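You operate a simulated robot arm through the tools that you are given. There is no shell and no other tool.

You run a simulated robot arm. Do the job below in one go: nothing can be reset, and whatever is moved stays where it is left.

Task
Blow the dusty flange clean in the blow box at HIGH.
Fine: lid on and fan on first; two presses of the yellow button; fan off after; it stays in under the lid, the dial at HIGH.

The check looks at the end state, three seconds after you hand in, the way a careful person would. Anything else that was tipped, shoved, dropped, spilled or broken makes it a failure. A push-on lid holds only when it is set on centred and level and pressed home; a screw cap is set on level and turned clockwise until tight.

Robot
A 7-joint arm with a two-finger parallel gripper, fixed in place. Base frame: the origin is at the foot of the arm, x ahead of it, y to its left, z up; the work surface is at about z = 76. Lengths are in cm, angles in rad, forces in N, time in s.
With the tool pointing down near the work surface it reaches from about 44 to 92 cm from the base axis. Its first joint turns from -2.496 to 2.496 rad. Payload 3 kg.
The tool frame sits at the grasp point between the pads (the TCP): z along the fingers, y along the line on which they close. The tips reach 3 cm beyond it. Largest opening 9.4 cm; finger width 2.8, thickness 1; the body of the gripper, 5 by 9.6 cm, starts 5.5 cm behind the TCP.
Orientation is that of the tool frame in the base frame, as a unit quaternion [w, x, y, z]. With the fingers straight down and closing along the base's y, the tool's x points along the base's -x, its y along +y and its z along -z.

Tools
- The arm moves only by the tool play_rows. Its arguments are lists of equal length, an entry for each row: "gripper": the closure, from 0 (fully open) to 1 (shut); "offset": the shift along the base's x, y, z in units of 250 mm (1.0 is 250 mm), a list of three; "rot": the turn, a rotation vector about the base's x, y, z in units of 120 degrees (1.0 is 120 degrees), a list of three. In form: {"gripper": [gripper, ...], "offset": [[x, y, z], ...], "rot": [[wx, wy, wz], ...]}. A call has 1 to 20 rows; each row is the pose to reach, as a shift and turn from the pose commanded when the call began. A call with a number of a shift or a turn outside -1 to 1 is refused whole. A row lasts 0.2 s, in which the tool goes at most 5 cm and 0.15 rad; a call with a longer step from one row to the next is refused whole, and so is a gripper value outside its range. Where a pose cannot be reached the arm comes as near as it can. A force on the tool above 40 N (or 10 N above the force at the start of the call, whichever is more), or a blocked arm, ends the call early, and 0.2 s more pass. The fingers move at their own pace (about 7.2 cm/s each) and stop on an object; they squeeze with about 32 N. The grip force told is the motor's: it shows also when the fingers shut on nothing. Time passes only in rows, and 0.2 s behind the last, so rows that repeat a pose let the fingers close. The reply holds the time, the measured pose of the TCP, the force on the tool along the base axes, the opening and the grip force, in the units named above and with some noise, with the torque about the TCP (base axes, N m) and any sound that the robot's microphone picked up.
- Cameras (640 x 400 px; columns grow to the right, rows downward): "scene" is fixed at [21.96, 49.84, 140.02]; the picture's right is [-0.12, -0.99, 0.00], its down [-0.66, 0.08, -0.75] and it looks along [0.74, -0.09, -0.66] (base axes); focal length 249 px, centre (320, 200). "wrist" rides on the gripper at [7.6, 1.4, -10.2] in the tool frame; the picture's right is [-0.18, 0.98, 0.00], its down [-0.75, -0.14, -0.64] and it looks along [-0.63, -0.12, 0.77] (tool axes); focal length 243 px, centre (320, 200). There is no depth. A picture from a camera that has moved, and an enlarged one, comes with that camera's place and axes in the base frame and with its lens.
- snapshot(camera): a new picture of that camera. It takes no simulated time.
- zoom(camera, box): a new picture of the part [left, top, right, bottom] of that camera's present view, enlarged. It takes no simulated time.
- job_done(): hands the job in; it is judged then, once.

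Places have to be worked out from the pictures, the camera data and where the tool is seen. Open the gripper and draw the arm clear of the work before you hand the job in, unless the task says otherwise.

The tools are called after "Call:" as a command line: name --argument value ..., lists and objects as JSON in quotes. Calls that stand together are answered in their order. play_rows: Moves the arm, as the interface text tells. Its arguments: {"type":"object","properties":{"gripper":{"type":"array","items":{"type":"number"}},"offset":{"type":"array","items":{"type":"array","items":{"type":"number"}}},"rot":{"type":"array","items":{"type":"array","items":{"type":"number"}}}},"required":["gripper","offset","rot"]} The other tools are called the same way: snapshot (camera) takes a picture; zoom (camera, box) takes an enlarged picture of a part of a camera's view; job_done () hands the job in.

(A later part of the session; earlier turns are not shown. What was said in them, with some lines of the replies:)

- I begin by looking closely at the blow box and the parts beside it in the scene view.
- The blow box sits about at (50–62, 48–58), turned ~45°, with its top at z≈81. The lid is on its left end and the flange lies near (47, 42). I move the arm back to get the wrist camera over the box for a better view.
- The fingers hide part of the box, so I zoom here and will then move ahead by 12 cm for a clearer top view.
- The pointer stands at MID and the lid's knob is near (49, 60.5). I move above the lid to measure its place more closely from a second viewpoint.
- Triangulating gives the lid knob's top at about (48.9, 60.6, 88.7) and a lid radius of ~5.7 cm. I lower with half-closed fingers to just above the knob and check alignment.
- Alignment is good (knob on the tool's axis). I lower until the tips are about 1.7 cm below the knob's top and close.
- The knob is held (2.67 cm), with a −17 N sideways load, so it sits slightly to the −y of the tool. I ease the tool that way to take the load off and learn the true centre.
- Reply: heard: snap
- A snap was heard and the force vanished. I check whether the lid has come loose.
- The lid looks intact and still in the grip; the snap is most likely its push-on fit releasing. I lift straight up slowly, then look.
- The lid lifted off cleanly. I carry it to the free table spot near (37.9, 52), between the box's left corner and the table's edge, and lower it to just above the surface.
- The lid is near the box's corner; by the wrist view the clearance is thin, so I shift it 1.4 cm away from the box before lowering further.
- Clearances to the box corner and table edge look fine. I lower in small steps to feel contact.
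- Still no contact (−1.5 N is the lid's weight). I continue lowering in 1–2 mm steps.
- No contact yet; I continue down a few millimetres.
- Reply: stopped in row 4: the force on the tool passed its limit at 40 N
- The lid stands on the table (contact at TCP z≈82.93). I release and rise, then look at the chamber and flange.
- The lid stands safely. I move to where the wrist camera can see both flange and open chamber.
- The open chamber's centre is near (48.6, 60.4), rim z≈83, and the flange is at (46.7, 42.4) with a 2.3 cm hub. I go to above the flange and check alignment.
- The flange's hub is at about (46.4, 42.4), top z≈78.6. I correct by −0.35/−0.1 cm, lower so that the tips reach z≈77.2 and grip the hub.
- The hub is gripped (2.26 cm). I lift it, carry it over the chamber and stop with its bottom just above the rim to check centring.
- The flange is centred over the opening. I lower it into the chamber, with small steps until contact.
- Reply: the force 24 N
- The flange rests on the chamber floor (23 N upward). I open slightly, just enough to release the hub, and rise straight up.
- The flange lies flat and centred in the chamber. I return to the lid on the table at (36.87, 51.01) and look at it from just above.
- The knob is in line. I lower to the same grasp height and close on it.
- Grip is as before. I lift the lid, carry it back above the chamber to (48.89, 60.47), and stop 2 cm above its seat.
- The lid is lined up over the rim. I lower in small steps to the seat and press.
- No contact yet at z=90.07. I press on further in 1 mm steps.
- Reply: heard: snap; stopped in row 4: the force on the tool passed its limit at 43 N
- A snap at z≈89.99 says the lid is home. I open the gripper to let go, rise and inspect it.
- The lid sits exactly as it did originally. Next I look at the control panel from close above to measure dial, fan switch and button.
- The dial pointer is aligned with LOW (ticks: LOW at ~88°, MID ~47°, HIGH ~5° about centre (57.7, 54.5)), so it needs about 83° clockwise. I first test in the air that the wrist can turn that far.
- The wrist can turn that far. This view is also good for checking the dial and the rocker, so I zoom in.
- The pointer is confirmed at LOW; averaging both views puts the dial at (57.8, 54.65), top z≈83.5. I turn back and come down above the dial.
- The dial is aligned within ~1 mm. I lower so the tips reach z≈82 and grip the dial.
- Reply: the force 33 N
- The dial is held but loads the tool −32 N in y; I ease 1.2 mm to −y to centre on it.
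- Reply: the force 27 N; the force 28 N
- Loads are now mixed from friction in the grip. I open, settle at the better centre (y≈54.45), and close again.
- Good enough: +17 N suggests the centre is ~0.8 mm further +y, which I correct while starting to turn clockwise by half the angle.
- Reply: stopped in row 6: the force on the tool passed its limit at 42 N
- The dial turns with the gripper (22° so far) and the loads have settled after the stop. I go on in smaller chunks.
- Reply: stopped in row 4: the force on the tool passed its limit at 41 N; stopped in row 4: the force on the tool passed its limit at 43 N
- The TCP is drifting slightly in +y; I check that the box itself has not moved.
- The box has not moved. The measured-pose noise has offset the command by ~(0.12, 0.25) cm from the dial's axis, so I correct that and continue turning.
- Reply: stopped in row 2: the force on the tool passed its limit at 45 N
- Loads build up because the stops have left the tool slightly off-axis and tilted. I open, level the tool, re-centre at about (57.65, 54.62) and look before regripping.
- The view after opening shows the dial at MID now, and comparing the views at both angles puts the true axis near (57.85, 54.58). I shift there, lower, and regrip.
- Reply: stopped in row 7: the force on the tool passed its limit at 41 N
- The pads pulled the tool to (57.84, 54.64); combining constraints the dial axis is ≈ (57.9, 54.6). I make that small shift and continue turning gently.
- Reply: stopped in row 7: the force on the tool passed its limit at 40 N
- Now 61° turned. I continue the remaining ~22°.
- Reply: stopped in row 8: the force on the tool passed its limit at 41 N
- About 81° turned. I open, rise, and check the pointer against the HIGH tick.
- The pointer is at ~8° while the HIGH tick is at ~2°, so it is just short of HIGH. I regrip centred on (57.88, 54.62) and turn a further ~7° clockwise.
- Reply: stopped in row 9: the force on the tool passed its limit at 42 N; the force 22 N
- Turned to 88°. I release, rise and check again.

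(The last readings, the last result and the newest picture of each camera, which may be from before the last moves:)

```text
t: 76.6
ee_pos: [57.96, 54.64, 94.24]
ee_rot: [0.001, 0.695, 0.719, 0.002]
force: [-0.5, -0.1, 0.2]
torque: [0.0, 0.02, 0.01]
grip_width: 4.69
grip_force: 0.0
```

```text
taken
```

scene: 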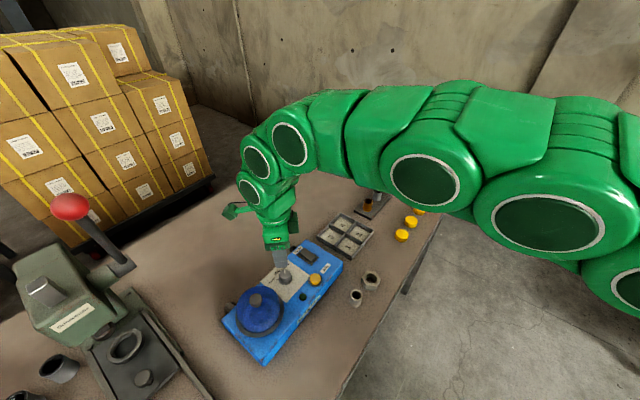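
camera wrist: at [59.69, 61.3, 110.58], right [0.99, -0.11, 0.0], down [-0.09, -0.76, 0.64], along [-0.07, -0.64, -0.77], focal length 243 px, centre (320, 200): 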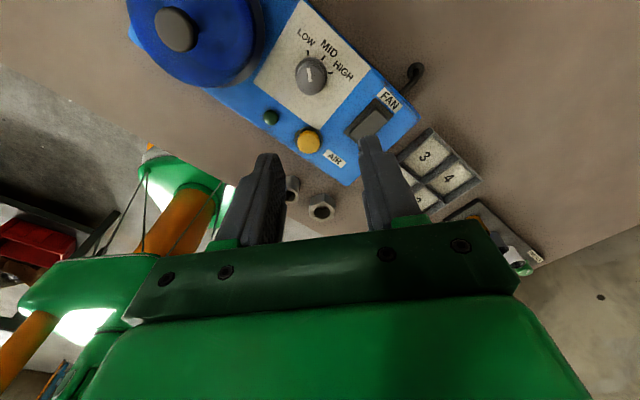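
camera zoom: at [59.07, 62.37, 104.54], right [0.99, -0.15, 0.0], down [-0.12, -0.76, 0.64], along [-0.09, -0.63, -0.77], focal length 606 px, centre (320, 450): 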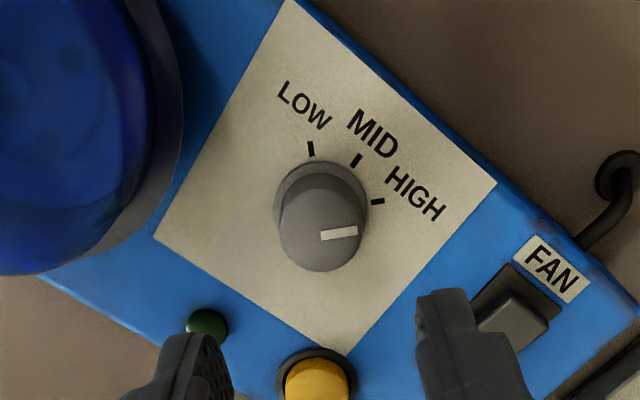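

The pointer is now parallel to the HIGH tick. Next the fan rocker: I swing to above it at 45° with fingers closed and look at its tilt.

Call:
play_rows --gripper '[0.8, 1, 1, 1, 1, 1, 1]' --offset '[[0.04, -0.05, 0], [0.08, -0.1, 0], [0.12, -0.15, 0], [0.16, -0.2, 0], [0.2, -0.25, 0], [0.228, -0.278, -0.048], [0.228, -0.278, -0.048]]' --rot '[[0, 0, 0.06], [0, 0, 0.12], [0, 0, 0.18], [0, 0, 0.24], [0, 0, 0.3], [0, 0, 0.36], [0, 0, 0.36]]'

Call:
snapshot --camera "wrist"

Call:
zoom --camera "wrist" --box '[240, 40, 400, 200]'

Call:
zoom --camera "scene" --box '[270, 220, 350, 300]'

```text
t: 78.2
ee_pos: [63.69, 47.66, 93.07]
ee_rot: [-0.001, 0.381, 0.925, 0.002]
force: [0.1, 0.1, 0.5]
torque: [-0.02, 0.01, 0.01]
grip_width: 0.0
grip_force: 31.7
```

```text
taken
camera wrist: at [59.18, 54.14, 103.31], right [0.82, 0.57, 0.0], down [0.43, -0.63, 0.64], along [0.37, -0.53, -0.77], focal length 243 px, centre (320, 200)
```

wrist: 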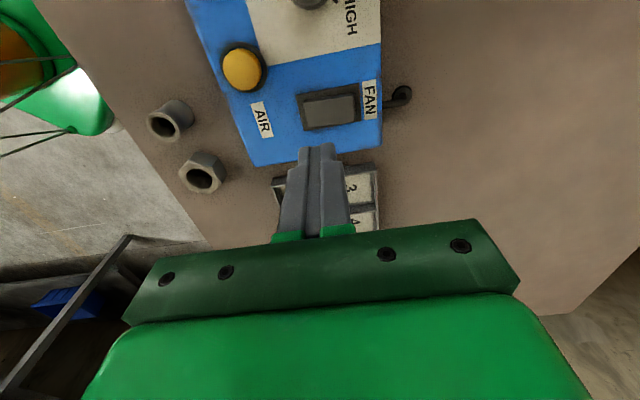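

```text
2.50 times, centred on (320, 120) of wrist
camera zoom: at [59.18, 54.14, 103.31], right [0.82, 0.57, 0.0], down [0.43, -0.63, 0.64], along [0.37, -0.53, -0.77], focal length 606 px, centre (320, 400)
```

zoom: 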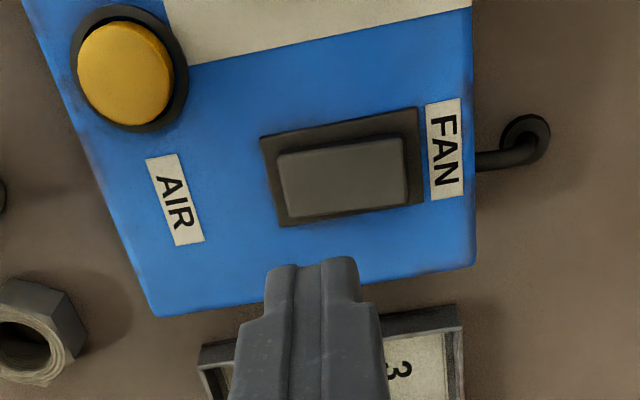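

```text
5.00 times, centred on (310, 260) of scene
camera zoom: at [21.96, 49.84, 140.02], right [-0.12, -0.99, 0.0], down [-0.66, 0.08, -0.75], along [0.74, -0.09, -0.66], focal length 1244 px, centre (370, -100)
```

zoom: 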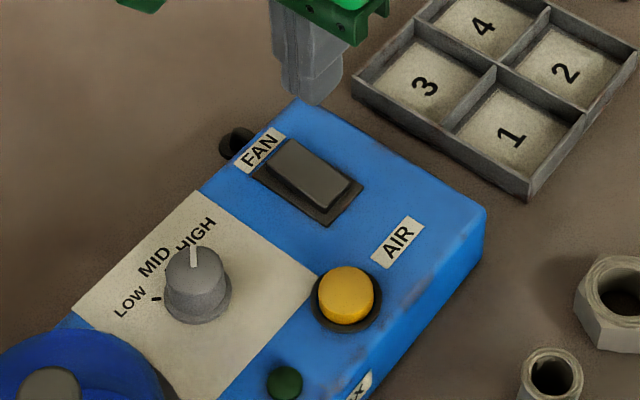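

The rocker's FAN-label end is down and its near end (toward AIR) is raised, so I'll press the near end. Its centre is ~(64.2, 48.35); I go to (63.3, 47.55) and press down slowly.

Call:
play_rows --gripper '[1, 1, 1, 1, 1, 1, 1, 1, 1, 1, 1, 1]' --offset '[[-0.02, -0.01, -0.08], [-0.02, -0.01, -0.18], [-0.02, -0.01, -0.24], [-0.02, -0.01, -0.264], [-0.02, -0.01, -0.272], [-0.02, -0.01, -0.28], [-0.02, -0.01, -0.288], [-0.02, -0.01, -0.292], [-0.02, -0.01, -0.296], [-0.02, -0.01, -0.3], [-0.02, -0.01, -0.304], [-0.02, -0.01, -0.304]]' --rot '[[0, 0, 0], [0, 0, 0], [0, 0, 0], [0, 0, 0], [0, 0, 0], [0, 0, 0], [0, 0, 0], [0, 0, 0], [0, 0, 0], [0, 0, 0], [0, 0, 0], [0, 0, 0]]'

Call:
zoom --camera "wrist" --box '[240, 40, 400, 200]'

Call:
zoom --camera "scene" --box '[270, 220, 350, 300]'

```text
t: 80.8
ee_pos: [63.16, 47.5, 85.58]
ee_rot: [-0.001, 0.381, 0.924, 0.002]
force: [-0.7, 0.3, -0.4]
torque: [-0.02, 0.01, 0.03]
grip_width: 0.0
grip_force: 32.1
```

```text
2.50 times, centred on (320, 120) of wrist
camera zoom: at [58.73, 53.93, 95.73], right [0.82, 0.57, 0.0], down [0.43, -0.63, 0.64], along [0.36, -0.53, -0.77], focal length 606 px, centre (320, 400)
```

zoom: 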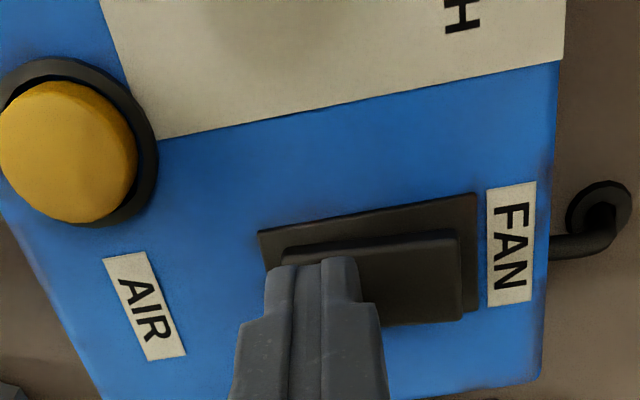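

```text
5.00 times, centred on (310, 260) of scene
camera zoom: at [21.96, 49.84, 140.02], right [-0.12, -0.99, 0.0], down [-0.66, 0.08, -0.75], along [0.74, -0.09, -0.66], focal length 1244 px, centre (370, -100)
```

zoom: 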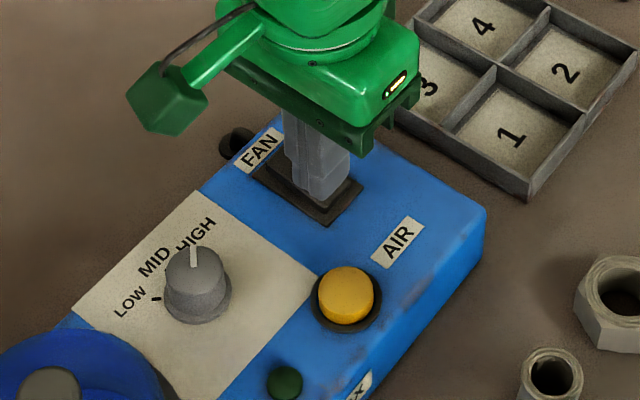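

The tip is over the rocker's near half, with no contact yet. I continue down in 1 mm steps.

Call:
play_rows --gripper '[1, 1, 1, 1, 1, 1, 1, 1]' --offset '[[0.004, 0.004, -0.004], [0.004, 0.004, -0.008], [0.004, 0.004, -0.012], [0.004, 0.004, -0.016], [0.004, 0.004, -0.02], [0.004, 0.004, -0.024], [0.004, 0.004, -0.028], [0.004, 0.004, -0.032]]' --rot '[[0, 0, 0], [0, 0, 0], [0, 0, 0], [0, 0, 0], [0, 0, 0], [0, 0, 0], [0, 0, 0], [0, 0, 0]]'

Call:
zoom --camera "wrist" --box '[240, 40, 400, 200]'

Call:
zoom --camera "scene" --box '[270, 220, 350, 300]'

```text
t: 82.5
ee_pos: [63.43, 47.71, 84.99]
ee_rot: [0.0, 0.382, 0.924, 0.003]
force: [-8.0, -4.7, 15.6]
torque: [-0.11, 0.09, -0.03]
grip_width: 0.01
grip_force: 31.9
stopped in row 8: the force on the tool passed its limit at 44 N (the readings are from after the stop); the commanded pose is now the measured one
```

```text
2.50 times, centred on (320, 120) of wrist
camera zoom: at [58.83, 54.01, 95.24], right [0.82, 0.57, 0.0], down [0.43, -0.63, 0.64], along [0.37, -0.53, -0.77], focal length 606 px, centre (320, 400)
```

zoom: 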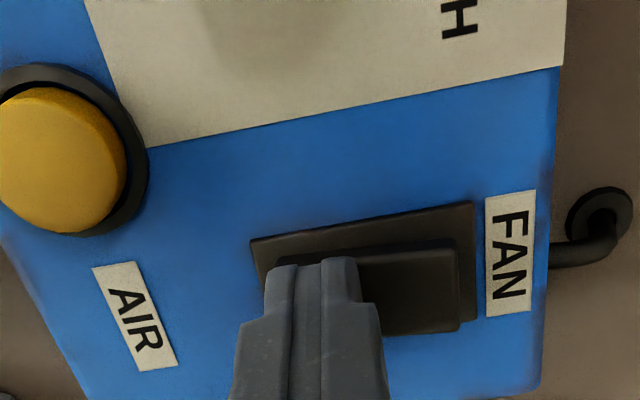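

```text
5.00 times, centred on (310, 260) of scene
camera zoom: at [21.96, 49.84, 140.02], right [-0.12, -0.99, 0.0], down [-0.66, 0.08, -0.75], along [0.74, -0.09, -0.66], focal length 1244 px, centre (370, -100)
```

zoom: 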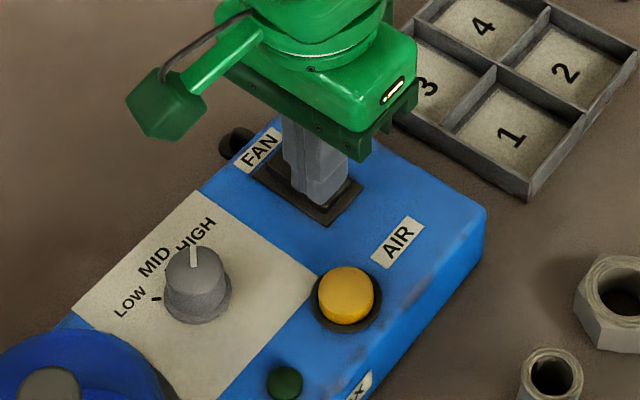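

A hard stop at tip z≈82.0 without a click or lamp change. I rise a few cm to see the rocker's state again.

Call:
play_rows --gripper '[1, 1, 1, 1, 1]' --offset '[[0, 0, 0.04], [0, 0, 0.12], [0.02, -0.04, 0.24], [0.06, -0.1, 0.28], [0.06, -0.1, 0.28]]' --rot '[[0, 0, 0], [0, 0, 0], [0, 0, 0], [0, 0, 0], [0, 0, 0]]'

Call:
zoom --camera "wrist" --box '[260, 20, 380, 140]'

Call:
zoom --camera "scene" --box '[280, 230, 330, 280]'

```text
t: 83.7
ee_pos: [64.76, 45.2, 91.98]
ee_rot: [0.001, 0.382, 0.924, 0.002]
force: [0.5, 0.0, 0.2]
torque: [-0.01, -0.01, 0.0]
grip_width: 0.02
grip_force: 31.7
```

```text
3.33 times, centred on (320, 80) of wrist
camera zoom: at [60.3, 51.53, 102.18], right [0.82, 0.57, 0.0], down [0.43, -0.64, 0.64], along [0.37, -0.53, -0.77], focal length 809 px, centre (320, 600)
```

zoom: 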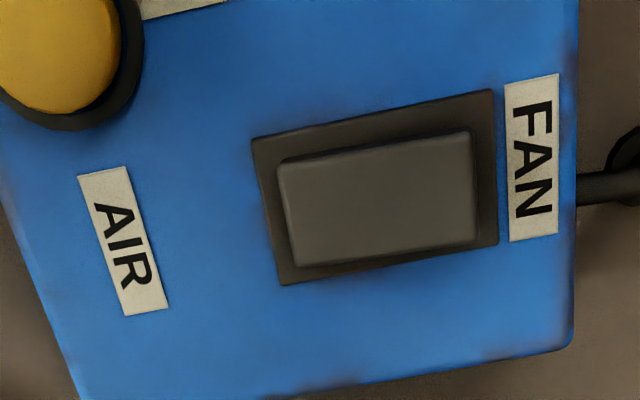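

```text
8.00 times, centred on (305, 255) of scene
camera zoom: at [21.96, 49.84, 140.02], right [-0.12, -0.99, 0.0], down [-0.66, 0.08, -0.75], along [0.74, -0.09, -0.66], focal length 1990 px, centre (440, -240)
```

zoom: 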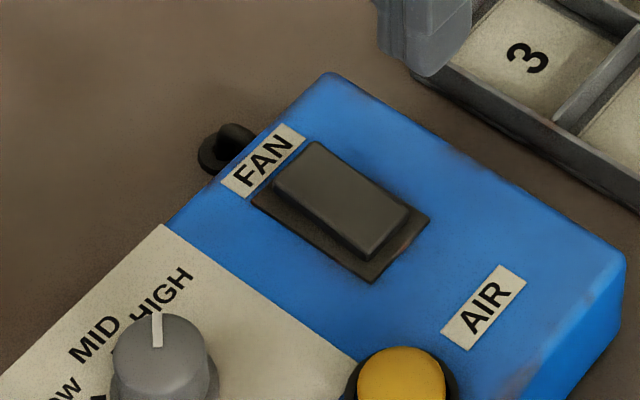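

I take the same scene crop as before the press to compare directly.

Call:
zoom --camera "scene" --box '[270, 220, 350, 300]'

```text
5.00 times, centred on (310, 260) of scene
camera zoom: at [21.96, 49.84, 140.02], right [-0.12, -0.99, 0.0], down [-0.66, 0.08, -0.75], along [0.74, -0.09, -0.66], focal length 1244 px, centre (370, -100)
```

zoom: 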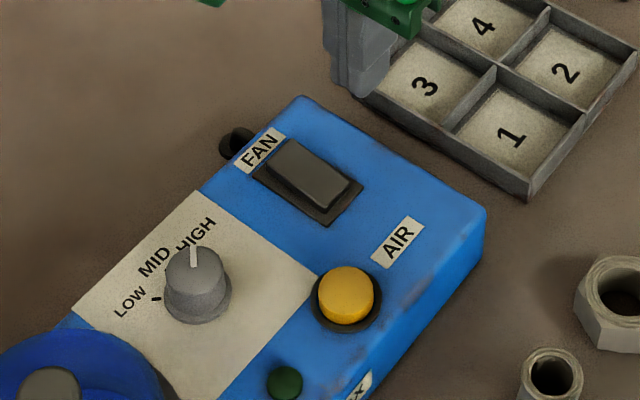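

Comparing offsets from the bezel, it's actually the FAN-label end that is raised (the near end was already down, so nothing changed). I move over the FAN end at (65.05, 49.15) and press there.

Call:
play_rows --gripper '[1, 1, 1, 1, 1, 1, 1, 1, 1, 1, 1, 1, 1, 1]' --offset '[[0.005, 0.08, 0], [0.005, 0.158, 0], [0.005, 0.158, -0.1], [0.005, 0.158, -0.18], [0.005, 0.158, -0.224], [0.005, 0.158, -0.232], [0.005, 0.158, -0.236], [0.005, 0.158, -0.24], [0.005, 0.158, -0.244], [0.005, 0.158, -0.248], [0.005, 0.158, -0.252], [0.005, 0.158, -0.256], [0.005, 0.158, -0.26], [0.005, 0.158, -0.26]]' --rot '[[0, 0, 0], [0, 0, 0], [0, 0, 0], [0, 0, 0], [0, 0, 0], [0, 0, 0], [0, 0, 0], [0, 0, 0], [0, 0, 0], [0, 0, 0], [0, 0, 0], [0, 0, 0], [0, 0, 0], [0, 0, 0]]'

Call:
zoom --camera "scene" --box '[270, 220, 350, 300]'

Call:
zoom --camera "wrist" --box '[240, 40, 400, 200]'

```text
t: 86.7
ee_pos: [65.0, 49.12, 85.44]
ee_rot: [0.0, 0.382, 0.924, 0.003]
force: [0.8, -0.5, -0.2]
torque: [0.0, 0.01, 0.05]
grip_width: 0.02
grip_force: 31.6
```

```text
5.00 times, centred on (310, 260) of scene
camera zoom: at [21.96, 49.84, 140.02], right [-0.12, -0.99, 0.0], down [-0.66, 0.08, -0.75], along [0.74, -0.09, -0.66], focal length 1244 px, centre (370, -100)
```

zoom: 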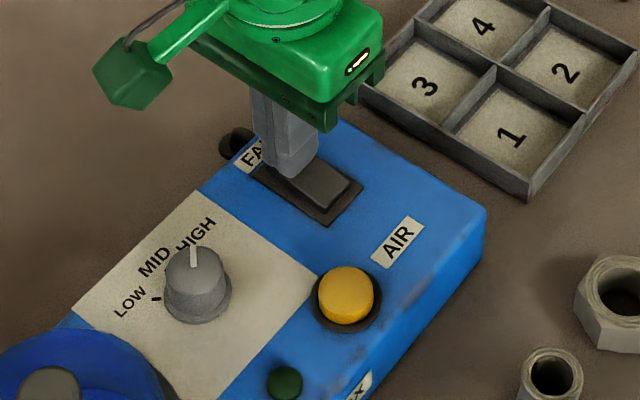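

```text
2.50 times, centred on (320, 120) of wrist
camera zoom: at [60.46, 55.5, 95.67], right [0.82, 0.57, 0.0], down [0.43, -0.63, 0.64], along [0.37, -0.53, -0.77], focal length 606 px, centre (320, 400)
```

zoom: 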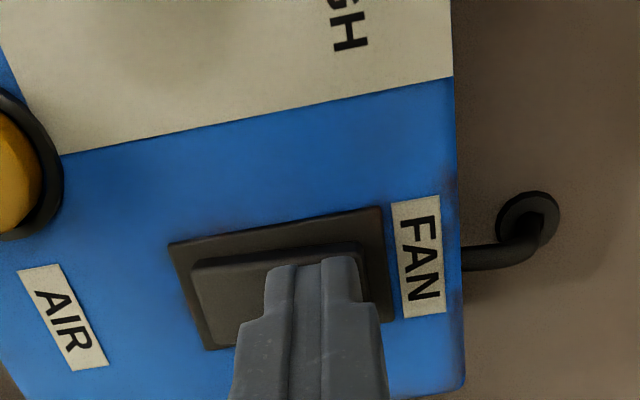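

No contact yet here at tip z≈82.4. I keep lowering in 1 mm steps.

Call:
play_rows --gripper '[1, 1, 1, 1, 1, 1, 1]' --offset '[[0, 0, -0.004], [0, 0, -0.008], [0, 0, -0.012], [0, 0, -0.016], [0, 0, -0.02], [0, 0, -0.024], [0, 0, -0.028]]' --rot '[[0, 0, 0], [0, 0, 0], [0, 0, 0], [0, 0, 0], [0, 0, 0], [0, 0, 0], [0, 0, 0]]'

Call:
zoom --camera "scene" --box '[270, 220, 350, 300]'

```text
t: 88.3
ee_pos: [65.04, 49.27, 85.15]
ee_rot: [0.001, 0.382, 0.924, 0.006]
force: [0.0, 0.5, 0.5]
torque: [0.01, 0.0, 0.0]
grip_width: 0.0
grip_force: 32.1
stopped in row 7: the force on the tool passed its limit at 42 N (the readings are from after the stop); the commanded pose is now the measured one
```

```text
5.00 times, centred on (310, 260) of scene
camera zoom: at [21.96, 49.84, 140.02], right [-0.12, -0.99, 0.0], down [-0.66, 0.08, -0.75], along [0.74, -0.09, -0.66], focal length 1244 px, centre (370, -100)
```

zoom: 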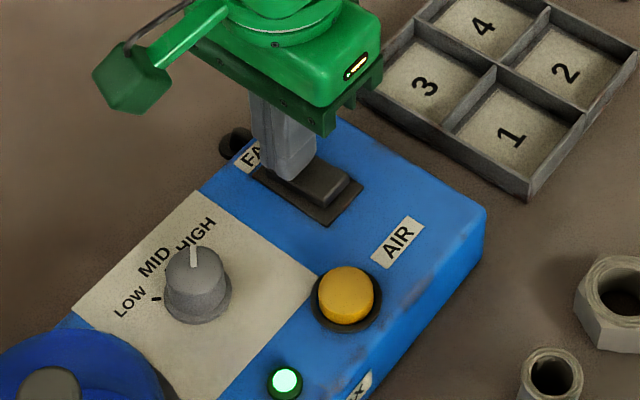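

The lamp is lit: the fan is on. I rise and move over the yellow button at about (56.5, 47.2), then check alignment.

Call:
play_rows --gripper '[1, 1, 1, 1, 1, 1, 1, 1, 1]' --offset '[[0, 0, 0.06], [0, 0, 0.16], [0, 0, 0.24], [-0.1, -0.025, 0.24], [-0.22, -0.055, 0.24], [-0.32, -0.075, 0.24], [-0.342, -0.083, 0.2], [-0.342, -0.083, 0.14], [-0.342, -0.083, 0.14]]' --rot '[[0, 0, 0], [-0.003, 0.002, 0], [-0.005, 0.003, 0], [-0.005, 0.003, 0], [-0.005, 0.003, 0], [-0.005, 0.003, 0], [-0.005, 0.003, 0], [-0.005, 0.003, 0], [-0.005, 0.003, 0]]'

Call:
zoom --camera "wrist" --box '[240, 40, 400, 200]'

Call:
zoom --camera "scene" --box '[270, 220, 350, 300]'

```text
t: 90.3
ee_pos: [56.56, 47.03, 88.5]
ee_rot: [0.001, 0.382, 0.924, -0.001]
force: [-0.2, -0.8, 0.4]
torque: [0.0, -0.01, 0.0]
grip_width: 0.0
grip_force: 32.1
```

```text
2.50 times, centred on (320, 120) of wrist
camera zoom: at [52.02, 53.6, 98.62], right [0.82, 0.57, 0.0], down [0.43, -0.63, 0.64], along [0.36, -0.53, -0.77], focal length 606 px, centre (320, 400)
```

zoom: 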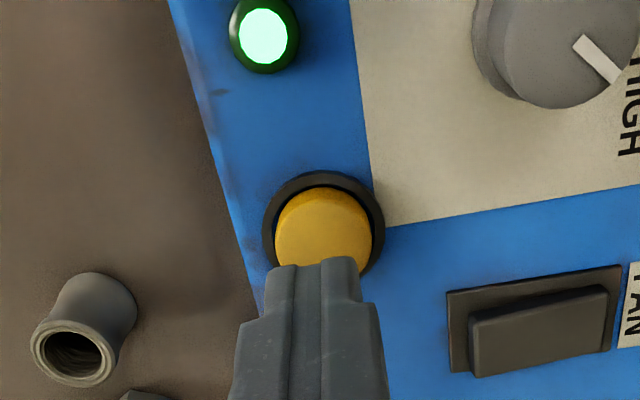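

```text
5.00 times, centred on (310, 260) of scene
camera zoom: at [21.96, 49.84, 140.02], right [-0.12, -0.99, 0.0], down [-0.66, 0.08, -0.75], along [0.74, -0.09, -0.66], focal length 1244 px, centre (370, -100)
```

zoom: 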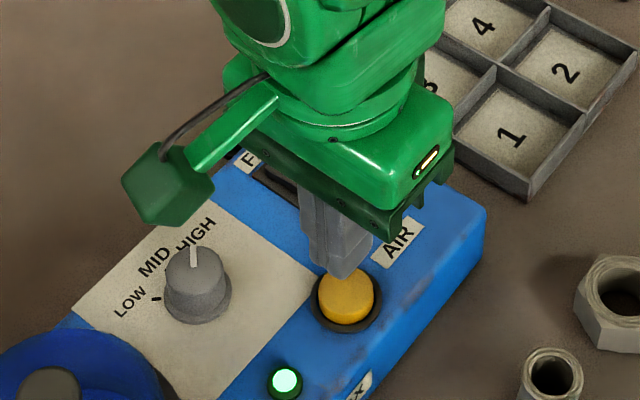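

Aligned well enough over the button. I press slowly for the first press, watching force and sound.

Call:
play_rows --gripper '[1, 1, 1, 1, 1, 1, 1, 1, 1, 1, 1, 1]' --offset '[[-0.004, 0, -0.04], [-0.004, 0, -0.07], [-0.004, 0, -0.084], [-0.004, 0, -0.09], [-0.004, 0, -0.094], [-0.004, 0, -0.098], [-0.004, 0, -0.102], [-0.004, 0, -0.106], [-0.004, 0, -0.11], [-0.004, 0, -0.114], [-0.004, 0, -0.118], [-0.004, 0, -0.118]]' --rot '[[0, 0, 0], [0, 0, 0], [0, 0, 0], [0, 0, 0], [0, 0, 0], [0, 0, 0], [0, 0, 0], [0, 0, 0], [0, 0, 0], [0, 0, 0], [0, 0, 0], [0, 0, 0]]'

Call:
zoom --camera "wrist" --box '[240, 40, 400, 200]'

```text
t: 93.0
ee_pos: [56.51, 47.12, 85.56]
ee_rot: [0.0, 0.382, 0.924, -0.001]
force: [0.7, 0.0, 0.6]
torque: [0.04, -0.02, -0.02]
grip_width: 0.01
grip_force: 32.4
```

```text
2.50 times, centred on (320, 120) of wrist
camera zoom: at [51.97, 53.56, 95.73], right [0.82, 0.57, 0.0], down [0.43, -0.63, 0.64], along [0.36, -0.53, -0.77], focal length 606 px, centre (320, 400)
```

zoom: 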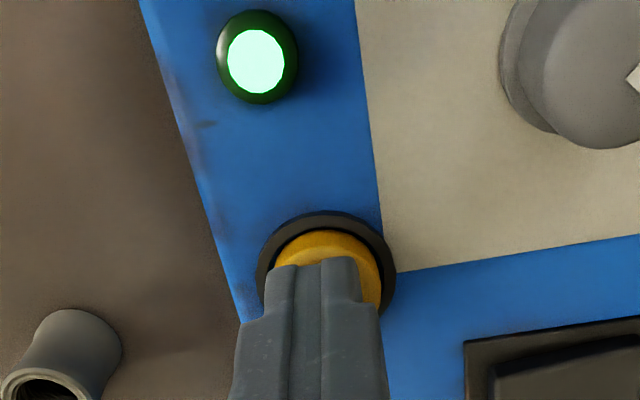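

Still no contact; I shift 0.3 cm toward the button's middle and continue down in 1 mm steps.

Call:
play_rows --gripper '[1, 1, 1, 1, 1, 1, 1, 1, 1, 1]' --offset '[[-0.008, 0.008, 0], [-0.008, 0.008, -0.004], [-0.008, 0.008, -0.008], [-0.008, 0.008, -0.012], [-0.008, 0.008, -0.016], [-0.008, 0.008, -0.02], [-0.008, 0.008, -0.024], [-0.008, 0.008, -0.028], [-0.008, 0.008, -0.032], [-0.008, 0.008, -0.036]]' --rot '[[0, 0, 0], [0, 0, 0], [0, 0, 0], [0, 0, 0], [0, 0, 0], [0, 0, 0], [0, 0, 0], [0, 0, 0], [0, 0, 0], [0, 0, 0]]'

Call:
zoom --camera "wrist" --box '[240, 40, 400, 200]'

```text
t: 95.2
ee_pos: [56.33, 47.54, 84.68]
ee_rot: [0.002, 0.382, 0.924, -0.002]
force: [1.8, 0.1, 3.5]
torque: [0.0, -0.07, -0.03]
grip_width: 0.01
grip_force: 31.9
heard: click
```

```text
2.50 times, centred on (320, 120) of wrist
camera zoom: at [51.73, 53.76, 94.84], right [0.82, 0.57, 0.0], down [0.43, -0.63, 0.64], along [0.36, -0.53, -0.77], focal length 606 px, centre (320, 400)
```

zoom: 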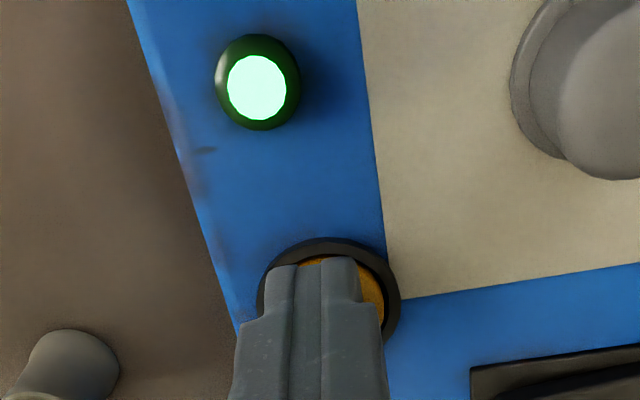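

A click: first press registered. I rise 1.5 cm to release the button.

Call:
play_rows --gripper '[1, 1, 1, 1, 1]' --offset '[[0, 0, 0.02], [0, 0, 0.05], [0, 0, 0.07], [0, 0, 0.07], [0, 0, 0.07]]' --rot '[[0, 0, 0], [0, 0, 0], [0, 0, 0], [0, 0, 0], [0, 0, 0]]'

Call:
zoom --camera "wrist" --box '[240, 40, 400, 200]'

Call:
zoom --camera "scene" --box '[220, 240, 340, 340]'

```text
t: 96.3
ee_pos: [56.23, 47.16, 86.37]
ee_rot: [0.001, 0.383, 0.924, -0.001]
force: [-0.4, 0.2, 0.4]
torque: [0.01, -0.02, 0.01]
grip_width: 0.02
grip_force: 32.1
```

```text
2.50 times, centred on (320, 120) of wrist
camera zoom: at [51.74, 53.71, 96.6], right [0.82, 0.57, 0.0], down [0.43, -0.63, 0.64], along [0.36, -0.53, -0.77], focal length 606 px, centre (320, 400)
```

zoom: 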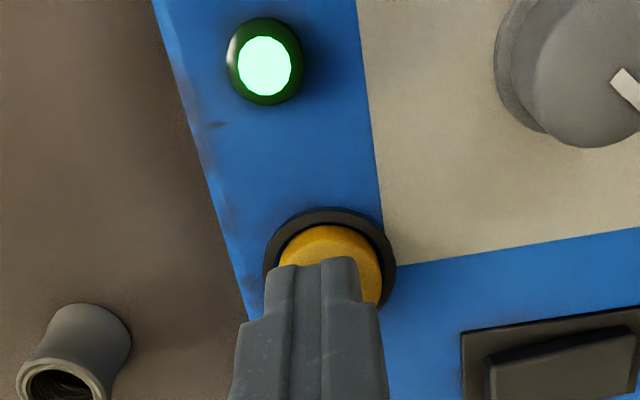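

```text
4.00 times, centred on (280, 290) of scene
camera zoom: at [21.96, 49.84, 140.02], right [-0.12, -0.99, 0.0], down [-0.66, 0.08, -0.75], along [0.74, -0.09, -0.66], focal length 995 px, centre (480, -160)
```

zoom: 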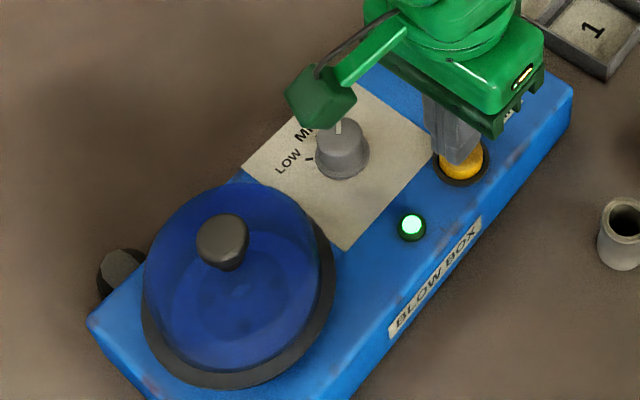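

The button has sprung back and everything is undisturbed. Now the second press to the same depth.

Call:
play_rows --gripper '[1, 1, 1, 1, 1, 1, 1]' --offset '[[0, 0, -0.02], [0, 0, -0.04], [0, 0, -0.052], [0, 0, -0.06], [0, 0, -0.066], [0, 0, -0.07], [0, 0, -0.07]]' --rot '[[0, 0, 0], [0, 0, 0], [0, 0, 0], [0, 0, 0], [0, 0, 0], [0, 0, 0], [0, 0, 0]]'

```text
t: 98.0
ee_pos: [56.3, 47.2, 84.57]
ee_rot: [0.0, 0.383, 0.924, 0.0]
force: [-0.6, 0.6, 3.5]
torque: [0.03, -0.06, -0.02]
grip_width: 0.01
grip_force: 31.7
heard: click
```

Second click heard. I rise, and move over the rocker's near (AIR-side) end, now raised, to switch the fan off.

Call:
play_rows --gripper '[1, 1, 1, 1, 1, 1, 1, 1, 1]' --offset '[[0, 0, 0.04], [0, 0, 0.14], [0, 0, 0.24], [0.1, 0.001, 0.24], [0.22, 0.002, 0.24], [0.284, 0.002, 0.24], [0.284, 0.002, 0.14], [0.284, 0.002, 0.07], [0.284, 0.002, 0.07]]' --rot '[[0, 0, 0], [0, 0, 0], [0, 0, 0], [0, 0, 0], [0, 0, 0], [0, 0, 0], [0, 0, 0], [0, 0, 0], [0, 0, 0]]'

Call:
zoom --camera "wrist" --box '[240, 40, 400, 200]'

Call:
zoom --camera "scene" --box '[270, 220, 350, 300]'

```text
t: 100.0
ee_pos: [63.42, 47.27, 86.42]
ee_rot: [0.001, 0.381, 0.924, 0.0]
force: [-0.4, -0.1, -0.3]
torque: [-0.03, 0.01, 0.01]
grip_width: 0.0
grip_force: 31.2
```

```text
2.50 times, centred on (320, 120) of wrist
camera zoom: at [58.91, 53.79, 96.61], right [0.82, 0.57, 0.0], down [0.43, -0.63, 0.64], along [0.36, -0.53, -0.77], focal length 606 px, centre (320, 400)
```

zoom: 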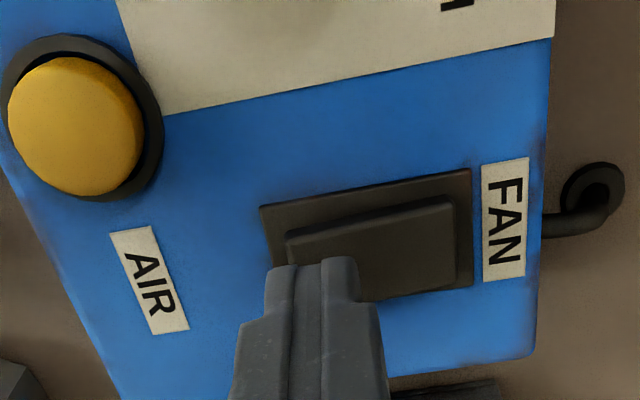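

```text
5.00 times, centred on (310, 260) of scene
camera zoom: at [21.96, 49.84, 140.02], right [-0.12, -0.99, 0.0], down [-0.66, 0.08, -0.75], along [0.74, -0.09, -0.66], focal length 1244 px, centre (370, -100)
```

zoom: 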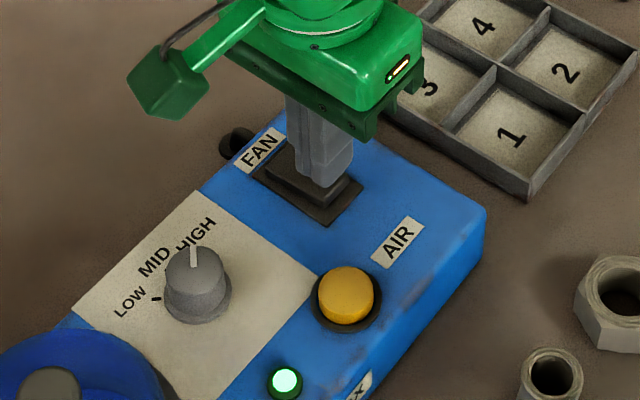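

The tip is over the raised near end. I press slowly until the rocker flips.

Call:
play_rows --gripper '[1, 1, 1, 1, 1, 1, 1, 1, 1, 1, 1, 1, 1, 1]' --offset '[[0, 0, -0.012], [0, 0, -0.024], [0, 0, -0.032], [0, 0, -0.038], [0, 0, -0.042], [0, 0, -0.046], [0, 0, -0.05], [0, 0, -0.054], [0, 0, -0.058], [0, 0, -0.062], [0, 0, -0.066], [0, 0, -0.07], [0, 0, -0.074], [0, 0, -0.078]]' --rot '[[0, 0, 0], [0, 0, 0], [0, 0, 0], [0, 0, 0], [0, 0, 0], [0, 0, 0], [0, 0, 0], [0, 0, 0], [0, 0, 0], [0, 0, 0], [0, 0, 0], [0, 0, 0], [0, 0, 0], [0, 0, 0]]'

Call:
zoom --camera "scene" --box '[270, 220, 350, 300]'

```text
t: 102.2
ee_pos: [63.24, 47.19, 85.05]
ee_rot: [0.0, 0.382, 0.924, -0.002]
force: [-9.5, -7.4, 14.2]
torque: [-0.17, 0.19, -0.02]
grip_width: 0.0
grip_force: 31.6
stopped in row 11: the force on the tool passed its limit at 44 N (the readings are from after the stop); the commanded pose is now the measured one
```

```text
5.00 times, centred on (310, 260) of scene
camera zoom: at [21.96, 49.84, 140.02], right [-0.12, -0.99, 0.0], down [-0.66, 0.08, -0.75], along [0.74, -0.09, -0.66], focal length 1244 px, centre (370, -100)
```

zoom: 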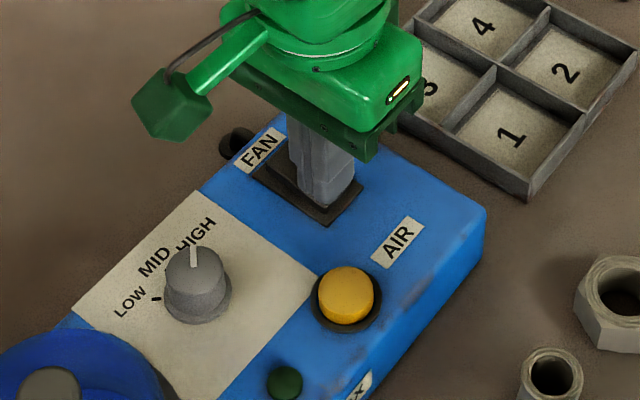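

The lamp went out: the fan is off. I rise straight up, open the gripper, and draw the arm clear so I can inspect everything.

Call:
play_rows --gripper '[1, 1, 1, 0.5, 0, 0, 0, 0, 0, 0, 0, 0]' --offset '[[0, 0, 0.06], [0, 0, 0.16], [0, 0, 0.32], [0, 0, 0.48], [0, 0, 0.64], [0, 0, 0.8], [0, -0.15, 0.9], [0, -0.3, 0.95], [0, -0.45, 0.95], [0, -0.6, 0.95], [0, -0.75, 0.95], [0, -0.75, 0.95]]' --rot '[[0, 0, 0], [0, 0, 0], [0, 0, 0], [0, 0, 0], [0, 0, 0], [0, 0, 0], [0, 0, 0], [0, 0, 0], [0, 0, 0], [0, 0, 0], [0, 0, 0], [0, 0, 0]]'

Call:
snapshot --camera "scene"

Call:
zoom --camera "scene" --box '[210, 230, 400, 370]'

Call:
zoom --camera "scene" --box '[250, 230, 330, 280]'

```text
t: 104.8
ee_pos: [63.24, 28.51, 108.65]
ee_rot: [0.0, 0.382, 0.924, -0.002]
force: [0.0, 0.3, -0.5]
torque: [-0.01, -0.02, 0.02]
grip_width: 9.4
grip_force: 0.0
```

```text
taken
```

scene: 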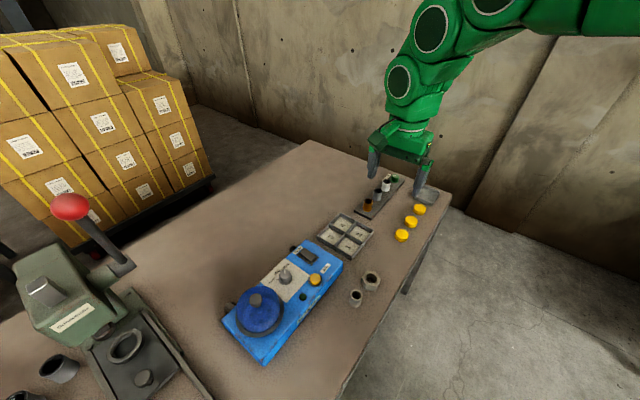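

```text
2.86 times, centred on (305, 300) of scene
camera zoom: at [21.96, 49.84, 140.02], right [-0.12, -0.99, 0.0], down [-0.66, 0.08, -0.75], along [0.74, -0.09, -0.66], focal length 711 px, centre (363, -86)
```

zoom: 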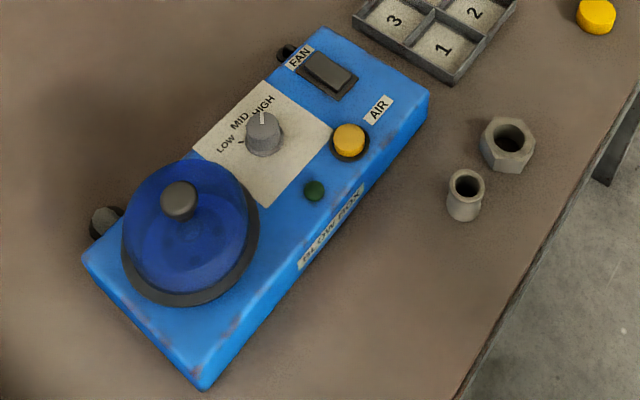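

```text
8.00 times, centred on (290, 255) of scene
camera zoom: at [21.96, 49.84, 140.02], right [-0.12, -0.99, 0.0], down [-0.66, 0.08, -0.75], along [0.74, -0.09, -0.66], focal length 1990 px, centre (560, -240)
```

zoom: 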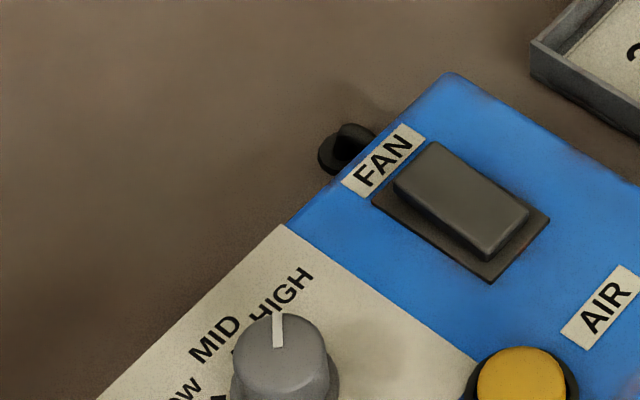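

Lid, dial, rocker and neighbours all look as intended. A last close look at the dome and dial before handing in.

Call:
zoom --camera "scene" --box '[215, 275, 305, 345]'

Call:
snapshot --camera "wrist"

```text
5.71 times, centred on (260, 310) of scene
camera zoom: at [21.96, 49.84, 140.02], right [-0.12, -0.99, 0.0], down [-0.66, 0.08, -0.75], along [0.74, -0.09, -0.66], focal length 1421 px, centre (663, -429)
```

zoom: 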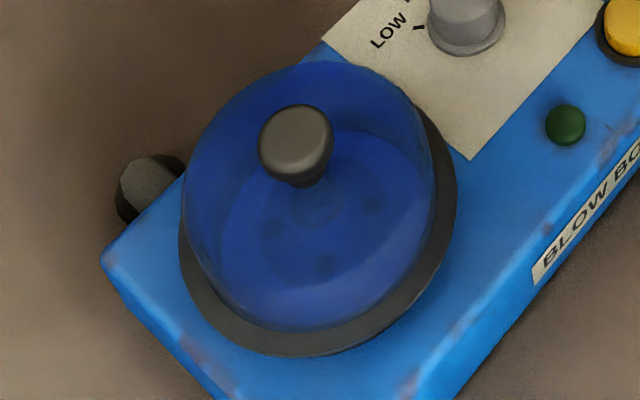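

```text
taken
camera wrist: at [58.79, 34.99, 118.79], right [0.82, 0.57, 0.0], down [0.43, -0.63, 0.64], along [0.36, -0.53, -0.76], focal length 243 px, centre (320, 200)
```

wrist: 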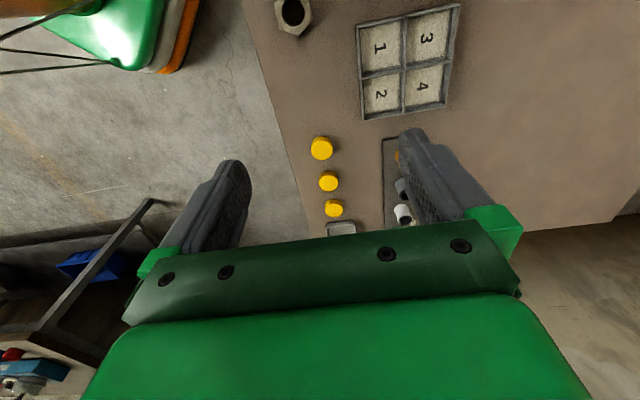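

The flange shows under the seated lid, the dial points at HIGH, the lamp is dark so the fan is off, and nothing else has moved. The gripper is open and clear, so I hand the job in.

Call:
job_done

```text
The job is handed in.
```

The flange has been blown in the blow box at HIGH and is still inside under the lid. I've handed the job in, but I couldn't see through the tinted dome well enough to tell how clean it is.

- **Lid:** I lifted it off, set the flange flat and centred in the chamber, and pressed the lid back on. It snapped into place and looks exactly as it did at the start.
- **Dial:** It began at LOW. I turned it to HIGH, and the pointer lines up with the HIGH tick.
- **Fan and button:** The fan went on and its green lamp lit. I then pressed the yellow button twice, with a click each time, and switched the fan off; the lamp is dark.
- **Wrong-end press:** My first try at the fan switch pressed the end that was already down. Nothing changed, and I then pressed the other end.
- **Force limit:** The arm hit its force limit several times, mainly while turning the dial. The box did not move.

Nothing else on the bench looks disturbed, and the gripper is open and clear of the work.
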